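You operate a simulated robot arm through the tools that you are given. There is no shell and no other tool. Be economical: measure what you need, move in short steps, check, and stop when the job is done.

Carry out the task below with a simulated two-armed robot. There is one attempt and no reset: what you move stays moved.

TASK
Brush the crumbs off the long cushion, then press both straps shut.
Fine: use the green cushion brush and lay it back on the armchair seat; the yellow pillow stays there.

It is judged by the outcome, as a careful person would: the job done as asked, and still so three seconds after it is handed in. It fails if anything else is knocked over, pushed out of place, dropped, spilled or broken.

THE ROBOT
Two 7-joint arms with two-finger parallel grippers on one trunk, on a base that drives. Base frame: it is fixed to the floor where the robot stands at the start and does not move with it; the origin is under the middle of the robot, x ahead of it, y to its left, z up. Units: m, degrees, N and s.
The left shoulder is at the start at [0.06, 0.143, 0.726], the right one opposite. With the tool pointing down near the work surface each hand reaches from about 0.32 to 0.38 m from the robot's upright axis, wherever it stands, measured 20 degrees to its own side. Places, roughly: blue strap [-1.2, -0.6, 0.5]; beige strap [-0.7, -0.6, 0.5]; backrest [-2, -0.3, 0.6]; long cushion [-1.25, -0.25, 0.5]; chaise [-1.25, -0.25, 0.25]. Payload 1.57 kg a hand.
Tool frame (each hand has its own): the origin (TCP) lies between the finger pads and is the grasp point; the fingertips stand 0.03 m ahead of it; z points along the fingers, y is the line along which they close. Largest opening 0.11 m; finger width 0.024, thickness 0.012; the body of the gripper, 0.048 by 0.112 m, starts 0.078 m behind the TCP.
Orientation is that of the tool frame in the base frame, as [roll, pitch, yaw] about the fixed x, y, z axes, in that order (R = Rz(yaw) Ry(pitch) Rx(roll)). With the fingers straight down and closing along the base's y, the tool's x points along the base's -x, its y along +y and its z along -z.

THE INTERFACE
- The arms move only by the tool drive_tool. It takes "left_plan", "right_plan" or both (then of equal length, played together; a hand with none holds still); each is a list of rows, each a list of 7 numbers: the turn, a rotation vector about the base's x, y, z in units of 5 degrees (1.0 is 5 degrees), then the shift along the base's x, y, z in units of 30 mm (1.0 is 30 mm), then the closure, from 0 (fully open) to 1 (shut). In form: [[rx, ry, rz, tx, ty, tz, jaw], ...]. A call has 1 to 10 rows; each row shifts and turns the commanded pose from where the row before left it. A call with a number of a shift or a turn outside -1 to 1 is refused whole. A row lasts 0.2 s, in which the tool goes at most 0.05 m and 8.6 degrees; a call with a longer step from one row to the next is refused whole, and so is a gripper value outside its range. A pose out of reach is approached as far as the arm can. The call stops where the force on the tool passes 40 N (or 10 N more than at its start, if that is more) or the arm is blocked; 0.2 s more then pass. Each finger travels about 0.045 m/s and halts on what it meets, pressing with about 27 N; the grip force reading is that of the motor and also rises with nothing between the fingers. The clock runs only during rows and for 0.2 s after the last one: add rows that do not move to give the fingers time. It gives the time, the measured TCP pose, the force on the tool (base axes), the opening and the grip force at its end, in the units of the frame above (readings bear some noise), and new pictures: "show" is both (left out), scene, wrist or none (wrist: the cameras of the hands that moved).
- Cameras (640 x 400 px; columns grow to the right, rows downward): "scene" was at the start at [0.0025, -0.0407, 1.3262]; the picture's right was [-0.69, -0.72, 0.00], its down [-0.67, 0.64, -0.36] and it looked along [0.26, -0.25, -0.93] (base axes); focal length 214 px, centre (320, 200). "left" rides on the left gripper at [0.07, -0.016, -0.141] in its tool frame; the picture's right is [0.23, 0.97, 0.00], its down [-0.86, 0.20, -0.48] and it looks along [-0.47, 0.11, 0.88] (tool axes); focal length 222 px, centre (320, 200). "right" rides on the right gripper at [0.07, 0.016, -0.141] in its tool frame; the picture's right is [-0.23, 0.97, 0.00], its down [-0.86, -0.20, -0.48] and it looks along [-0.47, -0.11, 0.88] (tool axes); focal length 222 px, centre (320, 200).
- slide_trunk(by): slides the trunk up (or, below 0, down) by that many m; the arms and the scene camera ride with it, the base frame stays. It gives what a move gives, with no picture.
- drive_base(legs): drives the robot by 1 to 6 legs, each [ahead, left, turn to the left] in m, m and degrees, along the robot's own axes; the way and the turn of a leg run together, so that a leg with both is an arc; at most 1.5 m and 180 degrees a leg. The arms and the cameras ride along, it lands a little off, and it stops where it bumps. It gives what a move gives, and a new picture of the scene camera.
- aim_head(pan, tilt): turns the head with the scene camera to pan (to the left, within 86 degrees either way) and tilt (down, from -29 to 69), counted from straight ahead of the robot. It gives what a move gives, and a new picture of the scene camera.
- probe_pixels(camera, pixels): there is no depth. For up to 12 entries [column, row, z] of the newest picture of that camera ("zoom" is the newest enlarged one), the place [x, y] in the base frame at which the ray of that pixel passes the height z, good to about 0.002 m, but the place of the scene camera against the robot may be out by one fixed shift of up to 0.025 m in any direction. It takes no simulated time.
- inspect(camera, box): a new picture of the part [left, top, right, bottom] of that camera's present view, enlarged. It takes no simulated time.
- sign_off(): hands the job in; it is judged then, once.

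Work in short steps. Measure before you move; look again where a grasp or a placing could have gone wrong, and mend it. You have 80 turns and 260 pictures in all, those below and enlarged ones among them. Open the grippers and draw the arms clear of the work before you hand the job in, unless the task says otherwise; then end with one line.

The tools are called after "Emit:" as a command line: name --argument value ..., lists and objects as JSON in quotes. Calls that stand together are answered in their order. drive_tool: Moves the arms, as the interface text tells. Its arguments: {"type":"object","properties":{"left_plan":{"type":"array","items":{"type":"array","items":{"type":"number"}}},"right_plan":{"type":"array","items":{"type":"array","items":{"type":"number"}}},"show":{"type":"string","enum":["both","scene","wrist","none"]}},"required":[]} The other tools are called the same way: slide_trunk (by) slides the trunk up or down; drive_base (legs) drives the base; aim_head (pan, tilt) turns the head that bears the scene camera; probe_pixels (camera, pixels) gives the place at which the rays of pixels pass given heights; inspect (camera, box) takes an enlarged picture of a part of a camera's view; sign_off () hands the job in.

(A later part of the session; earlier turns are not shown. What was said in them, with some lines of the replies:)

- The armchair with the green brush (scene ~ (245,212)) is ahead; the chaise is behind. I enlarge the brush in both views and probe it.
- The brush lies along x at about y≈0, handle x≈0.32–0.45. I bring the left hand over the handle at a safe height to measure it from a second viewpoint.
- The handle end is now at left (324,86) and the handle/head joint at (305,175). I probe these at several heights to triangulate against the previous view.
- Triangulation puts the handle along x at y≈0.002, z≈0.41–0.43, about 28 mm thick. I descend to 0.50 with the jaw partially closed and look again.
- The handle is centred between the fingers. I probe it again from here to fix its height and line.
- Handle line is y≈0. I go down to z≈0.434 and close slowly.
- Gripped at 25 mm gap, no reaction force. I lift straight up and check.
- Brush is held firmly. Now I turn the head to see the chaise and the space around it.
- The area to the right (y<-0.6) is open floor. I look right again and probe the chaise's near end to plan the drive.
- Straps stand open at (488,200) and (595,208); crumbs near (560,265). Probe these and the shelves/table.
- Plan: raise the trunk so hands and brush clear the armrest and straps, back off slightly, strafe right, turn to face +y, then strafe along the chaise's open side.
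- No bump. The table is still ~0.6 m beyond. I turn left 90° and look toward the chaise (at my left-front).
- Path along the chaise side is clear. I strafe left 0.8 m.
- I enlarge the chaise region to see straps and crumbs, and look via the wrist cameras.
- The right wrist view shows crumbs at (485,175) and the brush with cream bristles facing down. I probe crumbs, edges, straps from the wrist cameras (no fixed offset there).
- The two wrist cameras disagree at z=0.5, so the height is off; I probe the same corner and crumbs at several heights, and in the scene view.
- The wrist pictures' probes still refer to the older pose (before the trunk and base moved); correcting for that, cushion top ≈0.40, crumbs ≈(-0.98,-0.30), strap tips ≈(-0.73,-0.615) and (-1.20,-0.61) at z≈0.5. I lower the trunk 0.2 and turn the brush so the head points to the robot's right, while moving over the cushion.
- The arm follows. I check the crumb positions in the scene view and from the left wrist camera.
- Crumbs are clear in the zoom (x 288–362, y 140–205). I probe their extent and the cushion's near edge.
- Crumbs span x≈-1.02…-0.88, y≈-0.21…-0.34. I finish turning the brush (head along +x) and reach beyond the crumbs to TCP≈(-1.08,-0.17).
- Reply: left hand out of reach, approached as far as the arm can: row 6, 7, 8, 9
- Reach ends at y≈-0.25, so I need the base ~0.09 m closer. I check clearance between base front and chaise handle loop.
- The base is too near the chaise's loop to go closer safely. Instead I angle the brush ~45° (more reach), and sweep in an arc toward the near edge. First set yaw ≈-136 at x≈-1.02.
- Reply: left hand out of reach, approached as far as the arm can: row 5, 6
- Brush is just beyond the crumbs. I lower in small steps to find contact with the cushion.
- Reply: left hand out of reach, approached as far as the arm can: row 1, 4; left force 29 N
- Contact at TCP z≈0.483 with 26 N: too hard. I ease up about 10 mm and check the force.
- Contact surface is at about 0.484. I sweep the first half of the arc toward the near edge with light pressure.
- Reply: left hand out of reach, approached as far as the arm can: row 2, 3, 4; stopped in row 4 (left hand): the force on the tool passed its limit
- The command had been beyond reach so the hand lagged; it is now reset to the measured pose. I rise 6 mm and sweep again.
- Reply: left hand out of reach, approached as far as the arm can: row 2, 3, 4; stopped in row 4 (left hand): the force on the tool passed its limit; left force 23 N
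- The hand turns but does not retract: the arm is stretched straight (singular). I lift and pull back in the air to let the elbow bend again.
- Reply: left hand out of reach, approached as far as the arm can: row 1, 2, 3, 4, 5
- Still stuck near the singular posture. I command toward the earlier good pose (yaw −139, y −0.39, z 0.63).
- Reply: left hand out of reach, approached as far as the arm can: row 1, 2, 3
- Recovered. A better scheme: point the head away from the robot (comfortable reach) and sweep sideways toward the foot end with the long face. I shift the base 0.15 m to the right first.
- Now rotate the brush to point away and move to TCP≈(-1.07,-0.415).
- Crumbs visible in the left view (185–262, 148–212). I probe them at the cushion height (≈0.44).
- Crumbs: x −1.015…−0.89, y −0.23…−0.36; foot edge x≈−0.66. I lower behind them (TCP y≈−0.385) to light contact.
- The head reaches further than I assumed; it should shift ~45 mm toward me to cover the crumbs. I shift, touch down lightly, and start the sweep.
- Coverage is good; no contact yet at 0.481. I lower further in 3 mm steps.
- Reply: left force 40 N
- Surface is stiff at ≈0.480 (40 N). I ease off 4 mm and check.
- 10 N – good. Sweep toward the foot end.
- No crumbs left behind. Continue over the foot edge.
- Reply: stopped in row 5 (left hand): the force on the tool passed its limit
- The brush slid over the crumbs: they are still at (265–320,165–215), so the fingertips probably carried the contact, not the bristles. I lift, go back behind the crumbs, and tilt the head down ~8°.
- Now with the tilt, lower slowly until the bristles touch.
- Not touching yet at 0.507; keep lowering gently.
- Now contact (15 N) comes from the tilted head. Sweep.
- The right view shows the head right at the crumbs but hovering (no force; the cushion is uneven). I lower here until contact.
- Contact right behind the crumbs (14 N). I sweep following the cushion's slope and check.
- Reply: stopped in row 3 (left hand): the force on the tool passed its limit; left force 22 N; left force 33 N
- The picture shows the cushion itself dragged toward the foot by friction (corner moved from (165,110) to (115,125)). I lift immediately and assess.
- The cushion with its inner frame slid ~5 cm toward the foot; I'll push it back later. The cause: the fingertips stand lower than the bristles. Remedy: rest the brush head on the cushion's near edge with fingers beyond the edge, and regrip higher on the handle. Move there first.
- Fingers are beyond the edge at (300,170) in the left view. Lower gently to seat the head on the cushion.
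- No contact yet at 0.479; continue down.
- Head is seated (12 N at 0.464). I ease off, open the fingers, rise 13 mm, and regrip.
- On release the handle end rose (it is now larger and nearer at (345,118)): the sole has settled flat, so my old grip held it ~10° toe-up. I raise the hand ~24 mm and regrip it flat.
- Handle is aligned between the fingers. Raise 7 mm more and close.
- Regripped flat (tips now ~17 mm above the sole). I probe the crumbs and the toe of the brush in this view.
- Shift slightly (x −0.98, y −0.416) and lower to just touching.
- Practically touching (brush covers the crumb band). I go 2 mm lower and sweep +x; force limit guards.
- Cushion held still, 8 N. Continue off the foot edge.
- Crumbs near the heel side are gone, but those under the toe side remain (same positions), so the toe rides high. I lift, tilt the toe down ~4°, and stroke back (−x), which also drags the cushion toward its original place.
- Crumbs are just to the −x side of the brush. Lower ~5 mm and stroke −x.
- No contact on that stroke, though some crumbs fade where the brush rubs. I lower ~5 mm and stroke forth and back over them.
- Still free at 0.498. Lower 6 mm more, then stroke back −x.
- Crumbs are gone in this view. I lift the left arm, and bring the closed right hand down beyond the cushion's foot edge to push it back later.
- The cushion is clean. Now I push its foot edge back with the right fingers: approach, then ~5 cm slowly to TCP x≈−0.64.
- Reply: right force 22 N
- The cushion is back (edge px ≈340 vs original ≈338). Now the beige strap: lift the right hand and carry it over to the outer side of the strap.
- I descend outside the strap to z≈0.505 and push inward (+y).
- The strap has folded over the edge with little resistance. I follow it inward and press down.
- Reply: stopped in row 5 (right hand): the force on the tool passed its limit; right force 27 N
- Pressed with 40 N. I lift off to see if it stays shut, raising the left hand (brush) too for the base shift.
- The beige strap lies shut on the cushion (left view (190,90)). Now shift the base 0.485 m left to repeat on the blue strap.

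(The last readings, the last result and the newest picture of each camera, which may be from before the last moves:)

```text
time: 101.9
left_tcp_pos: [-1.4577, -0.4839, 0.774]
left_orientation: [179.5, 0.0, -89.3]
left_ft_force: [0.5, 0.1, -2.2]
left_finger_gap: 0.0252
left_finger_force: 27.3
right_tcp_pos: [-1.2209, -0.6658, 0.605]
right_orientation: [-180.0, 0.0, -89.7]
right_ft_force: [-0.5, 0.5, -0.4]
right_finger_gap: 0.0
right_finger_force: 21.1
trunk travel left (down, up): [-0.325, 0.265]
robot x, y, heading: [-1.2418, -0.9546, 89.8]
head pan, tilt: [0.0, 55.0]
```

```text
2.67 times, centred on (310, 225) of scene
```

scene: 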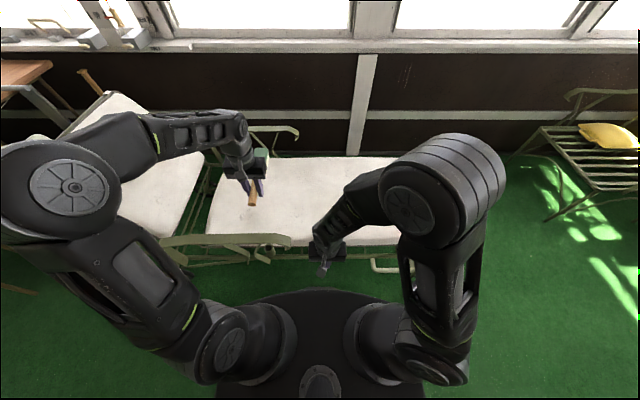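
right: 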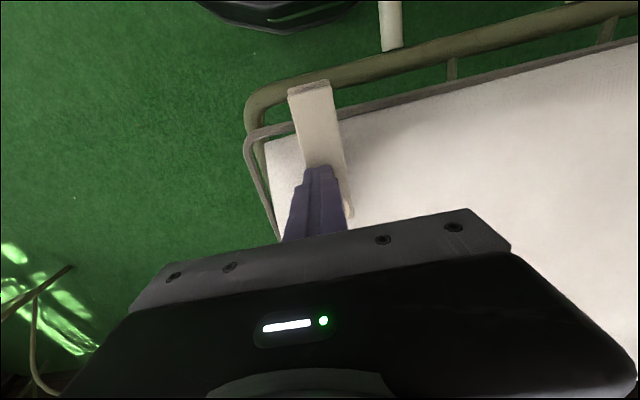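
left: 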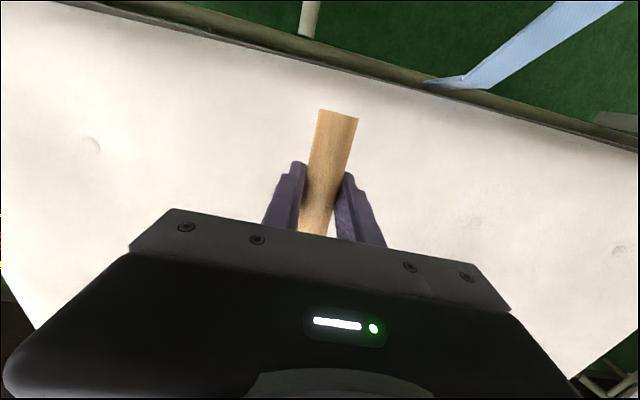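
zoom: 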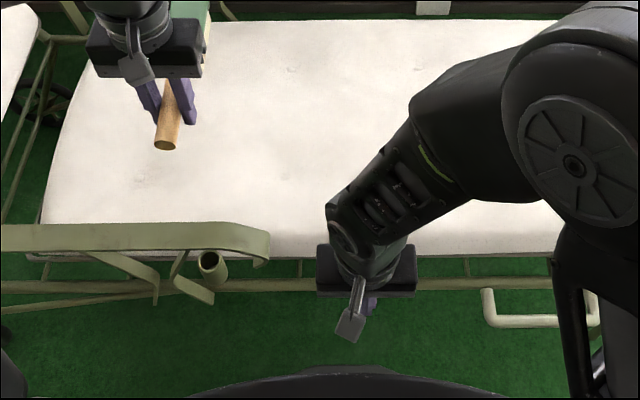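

Right hand is beside the hidden blue strap (same geometry, x off by ~1.5 cm). I repeat the same push, then the press.

Emit:
drive_tool --right_plan '[[0, 0, 0, 0.25, 0, -1, 1], [0, 0, 0, 0.25, 0, -1, 1], [0, 0, 0, 0, 0, -1, 1], [0, 0, 0, 0, 0, -0.3, 1], [0, 0, 0, 0, 0.7, 0, 1], [0, 0, 0, 0, 0.7, 0, 1], [0, 0, 0, 0, 0.7, 0, 1], [0, 0, 0, 0, 0.7, 0, 1], [0, 0, 0, 0, 0.7, 0, 1], [0, 0, 0, 0, 0.7, 0.3, 1]]' --show "wrist"

Emit:
drive_tool --right_plan '[[0, 0, 0, 0, 0.6, 0, 1], [0, 0, 0, 0, 0.6, 0, 1], [0, 0, 0, 0, 0.3, -0.3, 1], [0, 0, 0, 0, 0, -0.4, 1], [0, 0, 0, 0, 0, -0.3, 1], [0, 0, 0, 0, 0, -0.3, 1]]' --show "wrist"

```text
time: 104.1
left_tcp_pos: [-1.4567, -0.4841, 0.7751]
left_orientation: [179.5, 0.0, -89.4]
left_ft_force: [-0.9, 0.6, -2.1]
left_finger_gap: 0.0253
left_finger_force: 27.7
right_tcp_pos: [-1.2044, -0.5404, 0.5152]
right_orientation: [-179.9, -0.1, -89.7]
right_ft_force: [0.0, 0.6, 0.0]
right_finger_gap: 0.0001
right_finger_force: 21.2
trunk travel left (down, up): [-0.325, 0.265]
robot x, y, heading: [-1.2391, -0.9542, 90.5]
head pan, tilt: [0.0, 55.0]
```

right: 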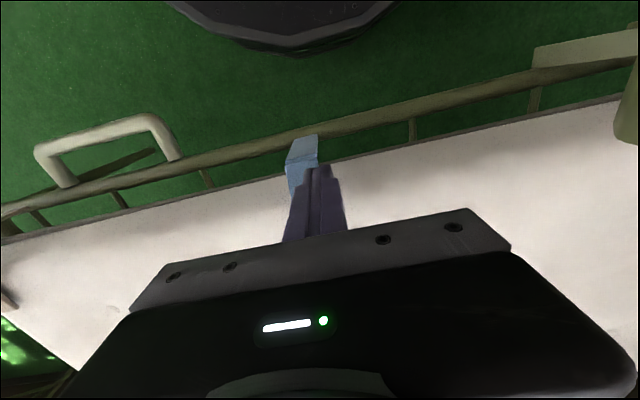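

```text
time: 105.4
left_tcp_pos: [-1.457, -0.486, 0.7764]
left_orientation: [179.4, -0.2, -89.5]
left_ft_force: [-0.2, 0.0, -2.5]
left_finger_gap: 0.0253
left_finger_force: 27.0
right_tcp_pos: [-1.205, -0.4959, 0.4883]
right_orientation: [-180.0, -0.1, -89.8]
right_ft_force: [2.6, -7.4, 28.6]
right_finger_gap: 0.0001
right_finger_force: 21.5
trunk travel left (down, up): [-0.325, 0.265]
robot x, y, heading: [-1.2382, -0.9544, 90.1]
head pan, tilt: [0.0, 55.0]
stopped in row 6 (right hand): the force on the tool passed its limit (the readings are from after the stop); the commanded pose is now the measured one
```

right: 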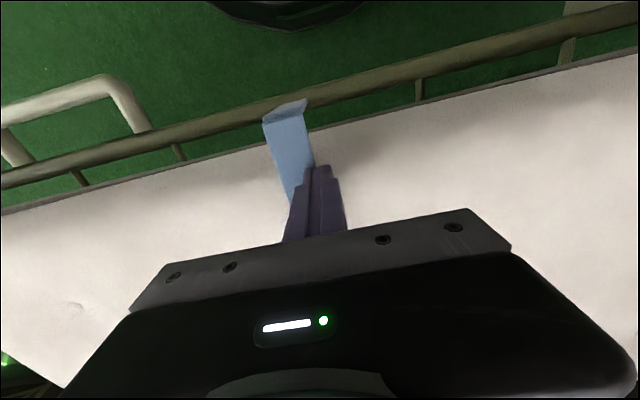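

Blue strap is folded and pressed with 40 N. I lift the right hand clear and check both straps.

Emit:
drive_tool --right_plan '[[0, 0, 0, 0, 0, 1, 1], [0, 0, 0, 0, 0, 1, 1], [0, 0, 0, 0, 0, 1, 1], [0, 0, 0, 0.3, 0, 1, 1], [0, 0, 0, 1, 0, 1, 1], [0, 0, 0, 1, 0, 1, 1], [0, 0, 0, 1, 0, 1, 1], [0, 0, 0, 1, 0, 1, 1], [0, 0, 0, 1, 0, 0, 1], [0, 0, 0, 1, 0, 0, 1]]' --show "both"

Emit:
inspect --camera "right" --box '[160, 0, 640, 300]'

Emit:
inspect --camera "scene" --box '[200, 150, 420, 300]'

```text
time: 107.6
left_tcp_pos: [-1.4563, -0.4844, 0.7756]
left_orientation: [179.4, -0.1, -89.5]
left_ft_force: [-0.3, 0.8, -2.6]
left_finger_gap: 0.0252
left_finger_force: 27.2
right_tcp_pos: [-1.0167, -0.4924, 0.7239]
right_orientation: [-179.9, -0.2, -89.7]
right_ft_force: [0.2, -0.3, -0.5]
right_finger_gap: 0.0
right_finger_force: 22.0
trunk travel left (down, up): [-0.325, 0.265]
robot x, y, heading: [-1.2363, -0.9543, 90.1]
head pan, tilt: [0.0, 55.0]
```

scene: 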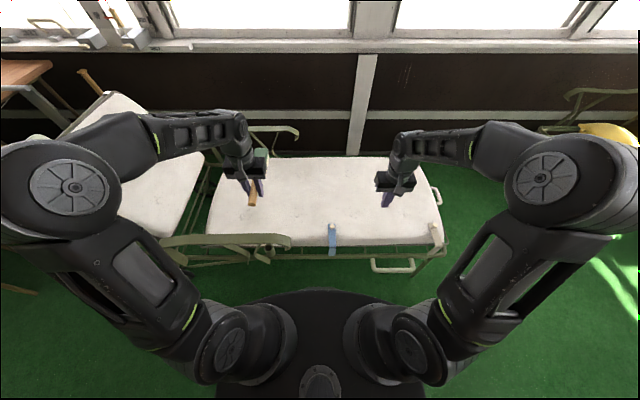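
right: 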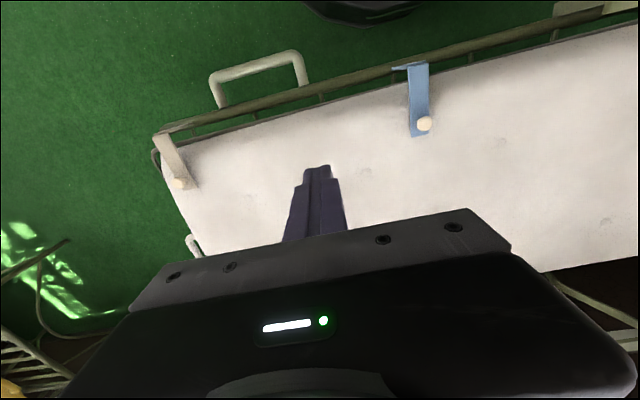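

```text
1.33 times, centred on (400, 150) of right
```

zoom: 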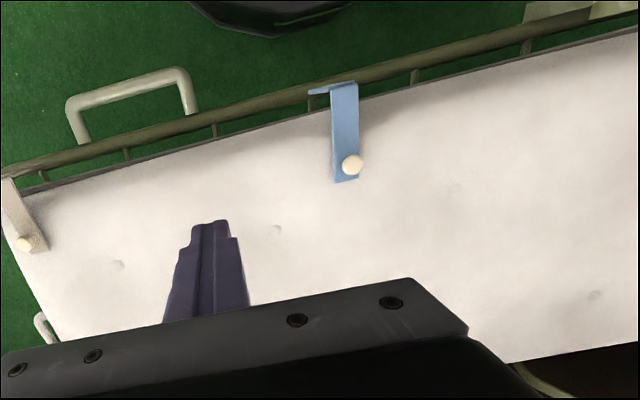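

```text
2.67 times, centred on (310, 225) of scene
```

zoom: 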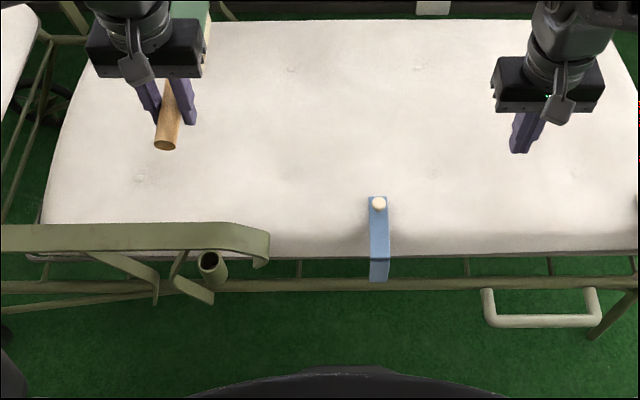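

Blue is shut. I check the beige one more closely, and start back along the chaise (strafing right).

Emit:
inspect --camera "scene" --box '[400, 170, 470, 260]'

Emit:
inspect --camera "right" --box '[130, 100, 260, 220]'

Emit:
drive_base --legs '[[0, -0.6, 0]]'

Emit:
inspect --camera "scene" --box '[200, 150, 420, 300]'

Emit:
inspect --camera "left" --box '[0, 0, 640, 400]'

```text
4.44 times, centred on (435, 215) of scene
```

zoom: 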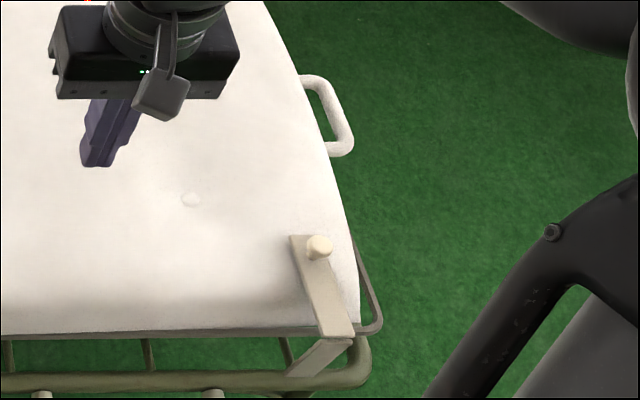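

```text
3.33 times, centred on (195, 160) of right
```

zoom: 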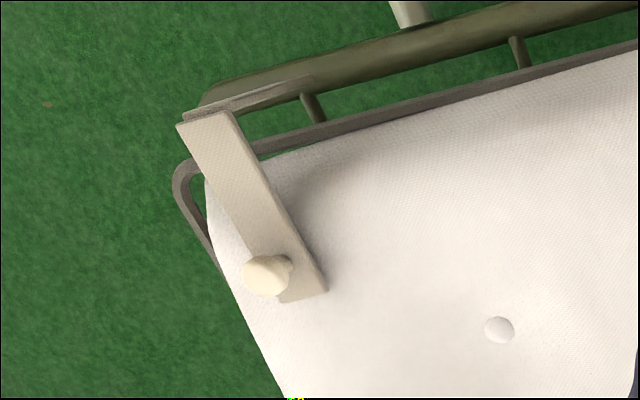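

```text
time: 111.1
left_tcp_pos: [-0.8447, -0.4822, 0.775]
left_orientation: [179.4, -0.1, -89.4]
left_ft_force: [-0.1, 0.3, -2.9]
left_finger_gap: 0.0253
left_finger_force: 26.8
right_tcp_pos: [-0.4054, -0.4897, 0.7252]
right_orientation: [179.9, -0.2, -89.8]
right_ft_force: [-0.8, -0.4, -0.2]
right_finger_gap: 0.0
right_finger_force: 21.2
trunk travel left (down, up): [-0.325, 0.265]
robot x, y, heading: [-0.629, -0.9517, 90.4]
head pan, tilt: [0.0, 55.0]
```

scene: 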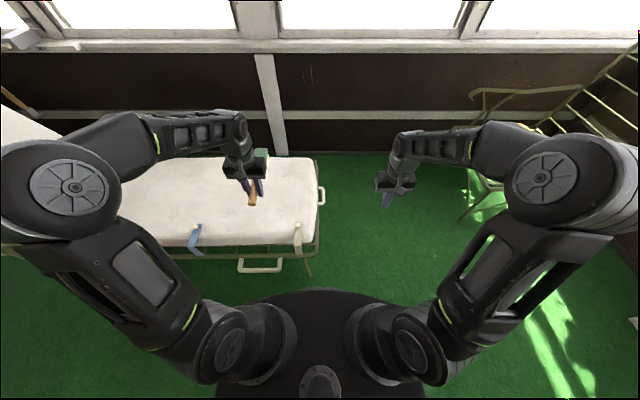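

```text
2.67 times, centred on (310, 225) of scene
```

zoom: 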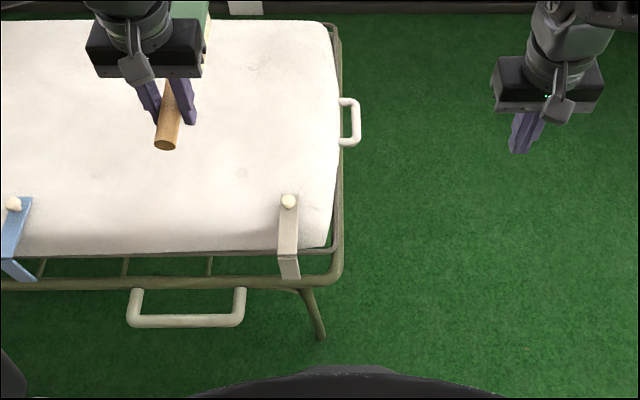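

```text
1.00 times, centred on (320, 200) of left
```

zoom: 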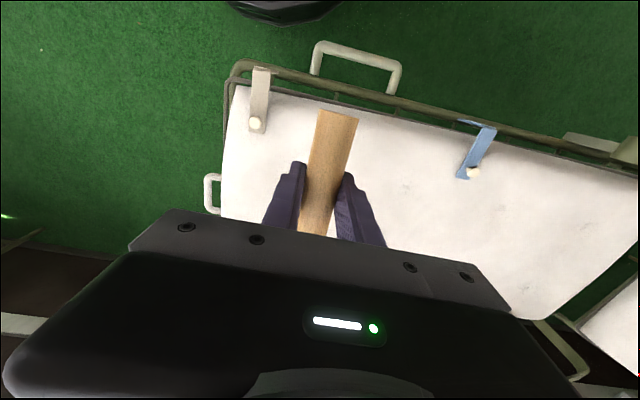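

Both straps stay shut and the cushion is clean. I drive back to the armchair: right 0.54, turn −90°, left 0.95.

Emit:
drive_base --legs '[[0, -0.54, 0], [0, 0, -90.4], [0, 0.93, 0]]'

Emit:
aim_head --pan -10 --tilt 65

Emit:
inspect --camera "left" --box '[0, 0, 640, 400]'

```text
time: 122.6
left_tcp_pos: [0.3981, 0.1992, 0.7745]
left_orientation: [179.4, -0.1, 179.5]
left_ft_force: [0.8, -0.8, -1.9]
left_finger_gap: 0.0253
left_finger_force: 27.2
right_tcp_pos: [0.382, -0.2398, 0.7257]
right_orientation: [-179.9, -0.2, 179.2]
right_ft_force: [-0.8, -0.2, -0.1]
right_finger_gap: 0.0
right_finger_force: 20.9
trunk travel left (down, up): [-0.325, 0.265]
robot x, y, heading: [-0.0741, -0.0097, -0.9]
head pan, tilt: [0.0, 55.0]
```

scene: 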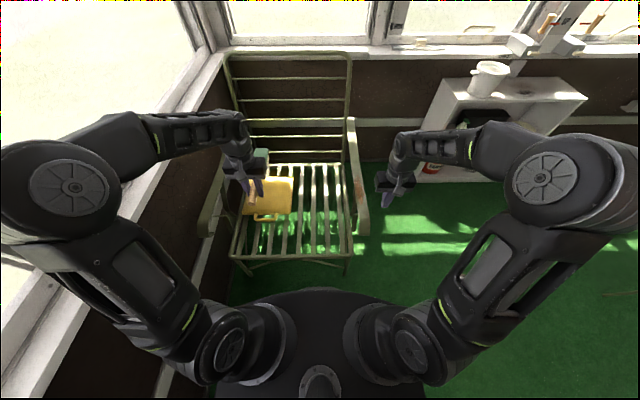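

```text
time: 123.3
left_tcp_pos: [0.3972, 0.1998, 0.7743]
left_orientation: [179.4, -0.1, 179.3]
left_ft_force: [-0.7, 0.2, -2.3]
left_finger_gap: 0.0253
left_finger_force: 27.3
right_tcp_pos: [0.3814, -0.2392, 0.7258]
right_orientation: [-179.9, -0.3, 179.2]
right_ft_force: [0.7, -0.7, -0.2]
right_finger_gap: 0.0
right_finger_force: 21.9
trunk travel left (down, up): [-0.325, 0.265]
robot x, y, heading: [-0.0787, -0.0098, -0.7]
head pan, tilt: [-10.0, 65.0]
```

scene: 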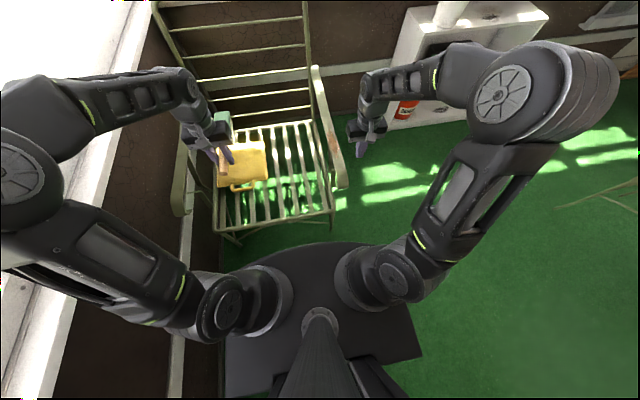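

```text
1.00 times, centred on (320, 200) of left
```

zoom: 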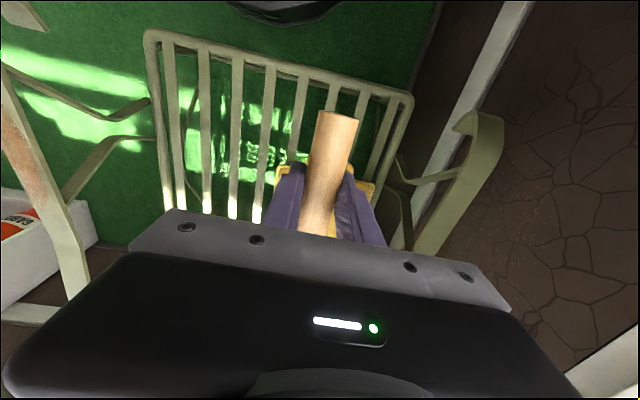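

The left hand is above the pillow. I move it to y≈−0.01 over the brush's old spot and down to z≈0.58.

Emit:
drive_tool --left_plan '[[0, 0, 0.1, 0, -1, -0.3, 1], [0, 0, 0, 0, -1, -0.3, 1], [0, 0, 0, 0, -1, -0.3, 1], [0, 0, 0, 0, -1, -0.3, 1], [0, 0, 0, 0, -1, -0.3, 1], [0, 0, 0, 0, -1, -1, 1], [0, 0, 0, 0, -0.9, -1, 1], [0, 0, 0, 0, 0, -1, 1], [0, 0, 0, 0, 0, -1, 1], [0, 0, 0, 0, 0, -1, 1]]' --show "both"

Emit:
inspect --camera "scene" --box '[190, 90, 370, 240]'

```text
time: 125.5
left_tcp_pos: [0.3981, -0.0062, 0.5803]
left_orientation: [179.4, 0.0, 180.0]
left_ft_force: [-0.6, -0.1, -2.3]
left_finger_gap: 0.0255
left_finger_force: 26.8
right_tcp_pos: [0.3813, -0.2397, 0.7247]
right_orientation: [179.9, -0.2, 179.2]
right_ft_force: [0.0, 0.3, 0.3]
right_finger_gap: 0.0
right_finger_force: 21.3
trunk travel left (down, up): [-0.325, 0.265]
robot x, y, heading: [-0.0787, -0.006, -0.9]
head pan, tilt: [-10.0, 65.0]
```

scene: 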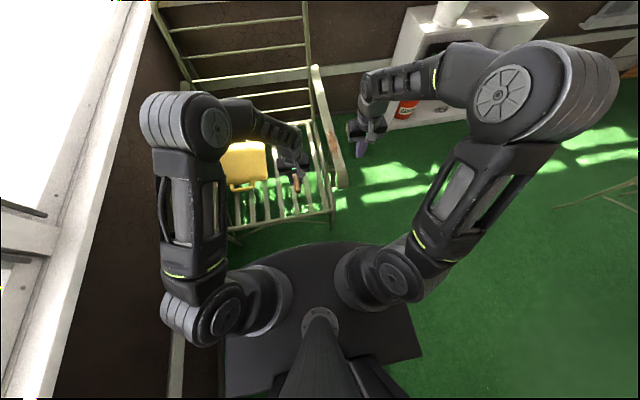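
left: 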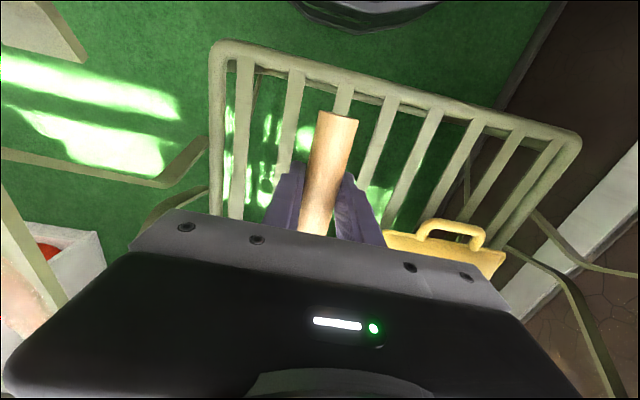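

```text
2.67 times, centred on (280, 165) of scene
```

zoom: 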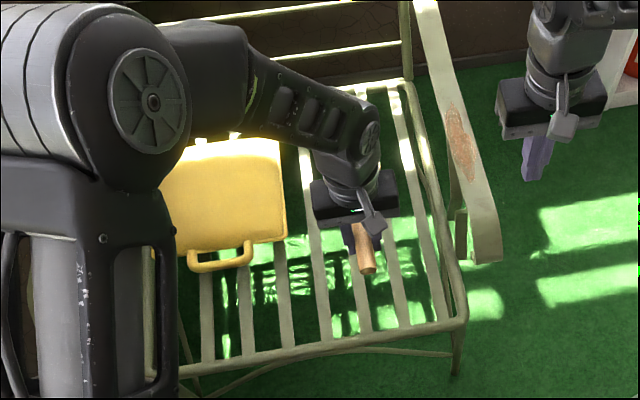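

Position is good, away from the pillow. Lower in steps.

Emit:
drive_tool --left_plan '[[0, 0, 0, 0, 0, -1, 1], [0, 0, 0, 0, 0, -1, 1], [0, 0, 0, 0, 0, -0.7, 1], [0, 0, 0, 0, 0, -0.3, 1], [0, 0, 0, 0, 0, -0.3, 1], [0, 0, 0, 0, 0, -0.25, 1], [0, 0, 0, 0, 0, -0.25, 1], [0, 0, 0, 0, 0, -0.2, 1], [0, 0, 0, 0, 0, 0, 1]]' --show "wrist"

Emit:
inspect --camera "scene" --box '[240, 110, 340, 220]'

```text
time: 127.5
left_tcp_pos: [0.3979, -0.0068, 0.4594]
left_orientation: [179.4, 0.0, 179.9]
left_ft_force: [0.0, 0.2, -3.2]
left_finger_gap: 0.0252
left_finger_force: 27.2
right_tcp_pos: [0.3806, -0.2395, 0.7252]
right_orientation: [-179.9, -0.3, 179.2]
right_ft_force: [-1.2, -0.6, 0.4]
right_finger_gap: 0.0
right_finger_force: 21.3
trunk travel left (down, up): [-0.325, 0.265]
robot x, y, heading: [-0.0759, -0.0057, -0.7]
head pan, tilt: [-10.0, 65.0]
```

left: 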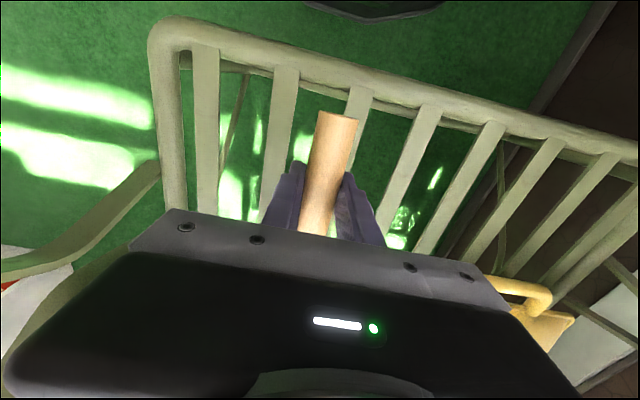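

```text
3.64 times, centred on (290, 165) of scene
```

zoom: 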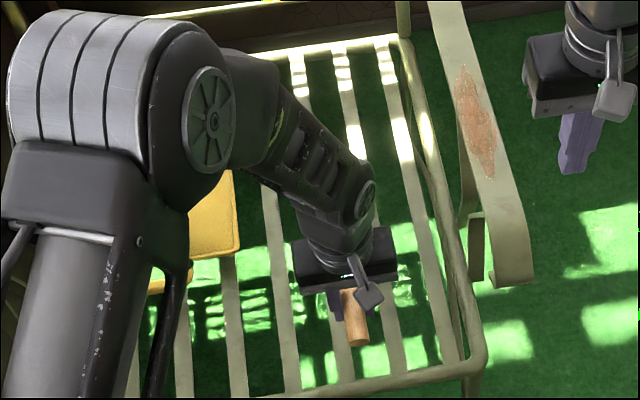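

Still free; continue down in 4 mm steps.

Emit:
drive_tool --left_plan '[[0, 0, 0, 0, 0, -0.15, 1], [0, 0, 0, 0, 0, -0.15, 1], [0, 0, 0, 0, 0, -0.12, 1], [0, 0, 0, 0, 0, -0.12, 1], [0, 0, 0, 0, 0, 0, 1]]' --show "wrist"

```text
time: 128.7
left_tcp_pos: [0.399, -0.0073, 0.4446]
left_orientation: [179.4, -0.1, 179.9]
left_ft_force: [-0.2, 0.8, -1.7]
left_finger_gap: 0.0253
left_finger_force: 27.0
right_tcp_pos: [0.3809, -0.2394, 0.7251]
right_orientation: [180.0, -0.2, 179.2]
right_ft_force: [-0.6, 0.4, 0.5]
right_finger_gap: 0.0
right_finger_force: 21.8
trunk travel left (down, up): [-0.325, 0.265]
robot x, y, heading: [-0.0737, -0.0078, -0.9]
head pan, tilt: [-10.0, 65.0]
5 turns are left
```

left: 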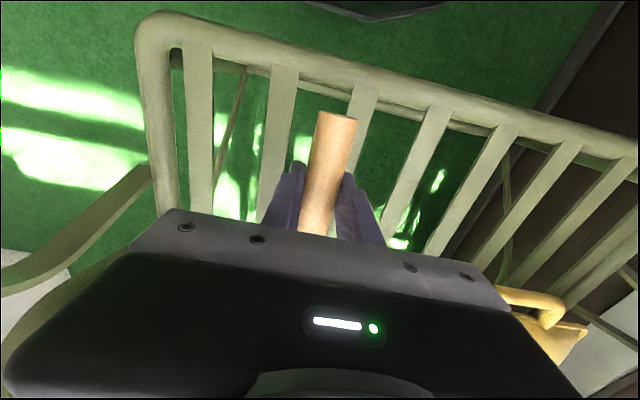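

I lower with the force guard until it seats, then ease off and open the fingers.

Emit:
drive_tool --left_plan '[[0, 0, 0, 0, 0, -0.13, 1], [0, 0, 0, 0, 0, -0.13, 1], [0, 0, 0, 0, 0, -0.13, 1], [0, 0, 0, 0, 0, -0.13, 1], [0, 0, 0, 0, 0, -0.13, 1], [0, 0, 0, 0, 0, -0.13, 1], [0, 0, 0, 0, 0, -0.13, 1]]' --show "wrist"

Emit:
inspect --camera "scene" --box '[240, 110, 340, 220]'

```text
time: 130.3
left_tcp_pos: [0.397, -0.0076, 0.4172]
left_orientation: [179.4, 0.0, 180.0]
left_ft_force: [-6.7, 1.5, 11.7]
left_finger_gap: 0.0256
left_finger_force: 26.6
right_tcp_pos: [0.3811, -0.2393, 0.7252]
right_orientation: [-180.0, 0.0, 179.2]
right_ft_force: [-0.9, -0.1, -0.6]
right_finger_gap: 0.0002
right_finger_force: 21.6
trunk travel left (down, up): [-0.325, 0.265]
robot x, y, heading: [-0.0787, -0.01, -1.1]
head pan, tilt: [-10.0, 65.0]
```

left: 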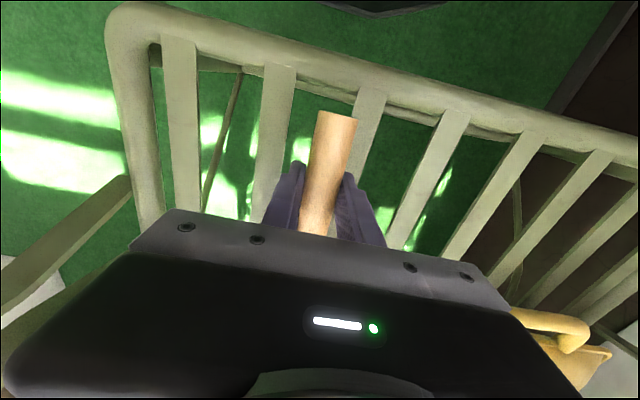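

```text
3.64 times, centred on (290, 165) of scene
4 turns are left
```

zoom: 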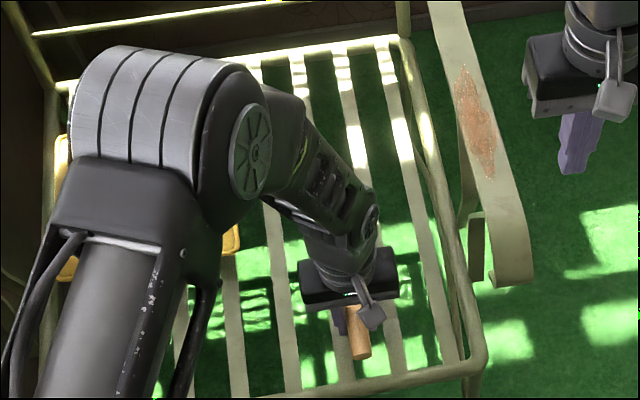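

Seated (about 14 N at 0.417). Open the fingers and rise straight up, then look.

Emit:
drive_tool --left_plan '[[0, 0, 0, 0, 0, 0.04, 0.9], [0, 0, 0, 0, 0, 0, 0.6], [0, 0, 0, 0, 0, 0, 0.55], [0, 0, 0, 0, 0, 0, 0.5], [0, 0, 0, 0, 0, 0.4, 0.5], [0, 0, 0, 0, 0, 1, 0.5], [0, 0, 0, 0, 0, 1, 0.5], [0, 0, 0, 0, 0, 1, 0.4], [0, 0, 0, 0, 0, 1, 0.2], [0, 0, 0, 0, 0, 1, 0]]' --right_plan '[[0, 0, 0, 0, 0, 0, 0.8], [0, 0, 0, 0, 0, 0, 0.5], [0, 0, 0, 0, 0, 0, 0], [0, 0, 0, 0, 0, 0, 0], [0, 0, 0, 0, 0, 0, 0], [0, 0, 0, 0, 0, 0, 0], [0, 0, 0, 0, 0, 0, 0], [0, 0, 0, 0, 0, 0, 0], [0, 0, 0, 0, 0, 0, 0], [0, 0, 0, 0, 0, 0, 0]]' --show "both"

Emit:
inspect --camera "scene" --box '[200, 90, 360, 240]'

```text
time: 132.5
left_tcp_pos: [0.3968, -0.0078, 0.58]
left_orientation: [179.4, -0.2, 179.9]
left_ft_force: [0.6, -0.4, -0.2]
left_finger_gap: 0.1102
left_finger_force: 0.1
right_tcp_pos: [0.3819, -0.2396, 0.7253]
right_orientation: [-179.9, -0.1, 179.2]
right_ft_force: [-0.2, 0.2, -0.2]
right_finger_gap: 0.1101
right_finger_force: 0.1
trunk travel left (down, up): [-0.325, 0.265]
robot x, y, heading: [-0.0728, -0.0037, -0.8]
head pan, tilt: [-10.0, 65.0]
```

scene: 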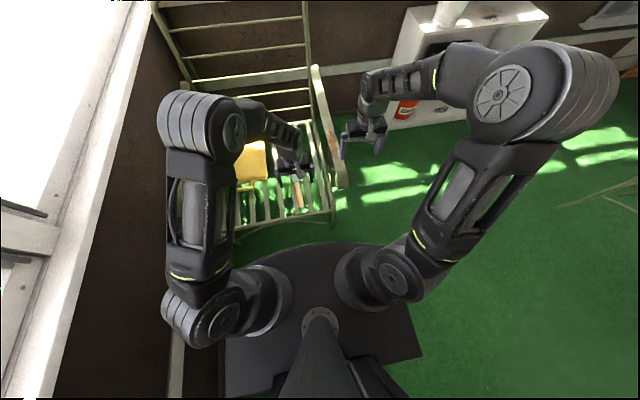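
right: 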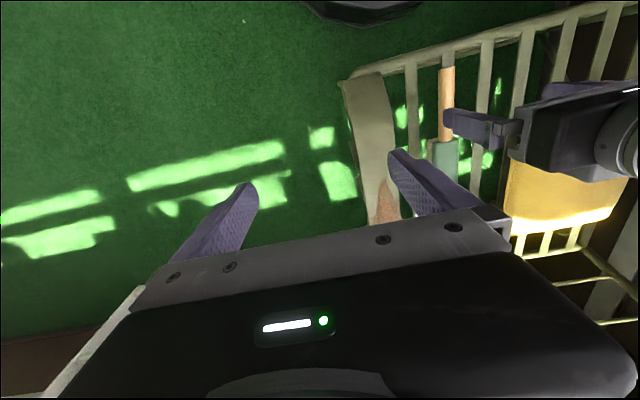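
left: 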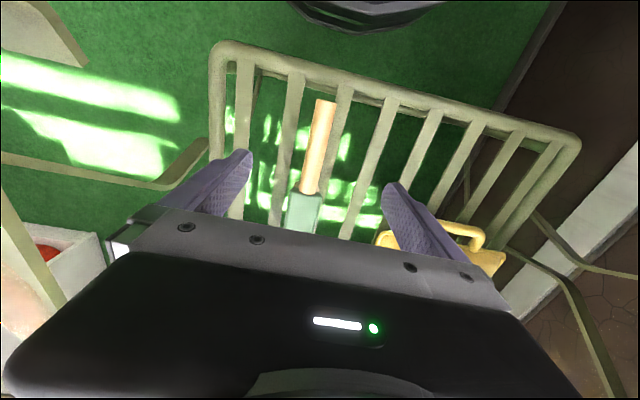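

```text
2.67 times, centred on (280, 165) of scene
3 turns are left
```

zoom: 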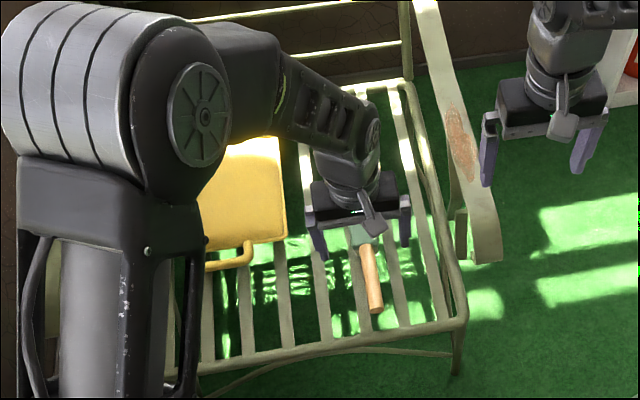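

The brush lies on the seat slats, the pillow untouched, both grippers open. I raise the left arm clear.

Emit:
drive_tool --left_plan '[[0, 0, 0, 0, 0, 1, 0], [0, 0, 0, 0, 0, 1, 0], [0, 0, 0, 0, 0, 1, 0], [0, 0, 0, 0, 0, 1, 0], [0, 0, 0, 0, 0, 1, 0]]' --show "wrist"

```text
time: 133.7
left_tcp_pos: [0.3971, -0.0084, 0.7295]
left_orientation: [179.4, -0.1, 179.8]
left_ft_force: [0.9, 0.5, 0.2]
left_finger_gap: 0.1098
left_finger_force: 0.0
right_tcp_pos: [0.3812, -0.2393, 0.7258]
right_orientation: [-179.9, -0.1, 179.1]
right_ft_force: [1.0, 1.0, 0.7]
right_finger_gap: 0.1098
right_finger_force: 0.1
trunk travel left (down, up): [-0.325, 0.265]
robot x, y, heading: [-0.0787, -0.0125, -0.9]
head pan, tilt: [-10.0, 65.0]
2 turns are left
```

left: 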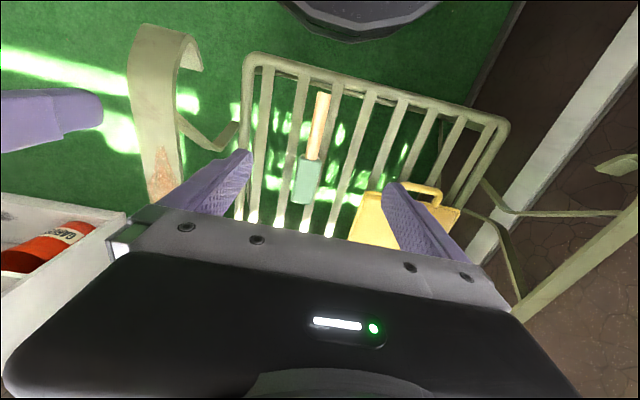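

The brush rests on the seat at (310,150), the pillow is in place and the arms are clear, so I hand in.

Emit:
sign_off

```text
The job is handed in.
```

I brushed the crumbs off the long cushion, pressed both straps shut, and laid the green brush back on the armchair seat; the yellow pillow was not touched. While I was brushing, the cushion slid about 5 cm toward its foot end. I pushed it back to within roughly 1 cm of where it started.
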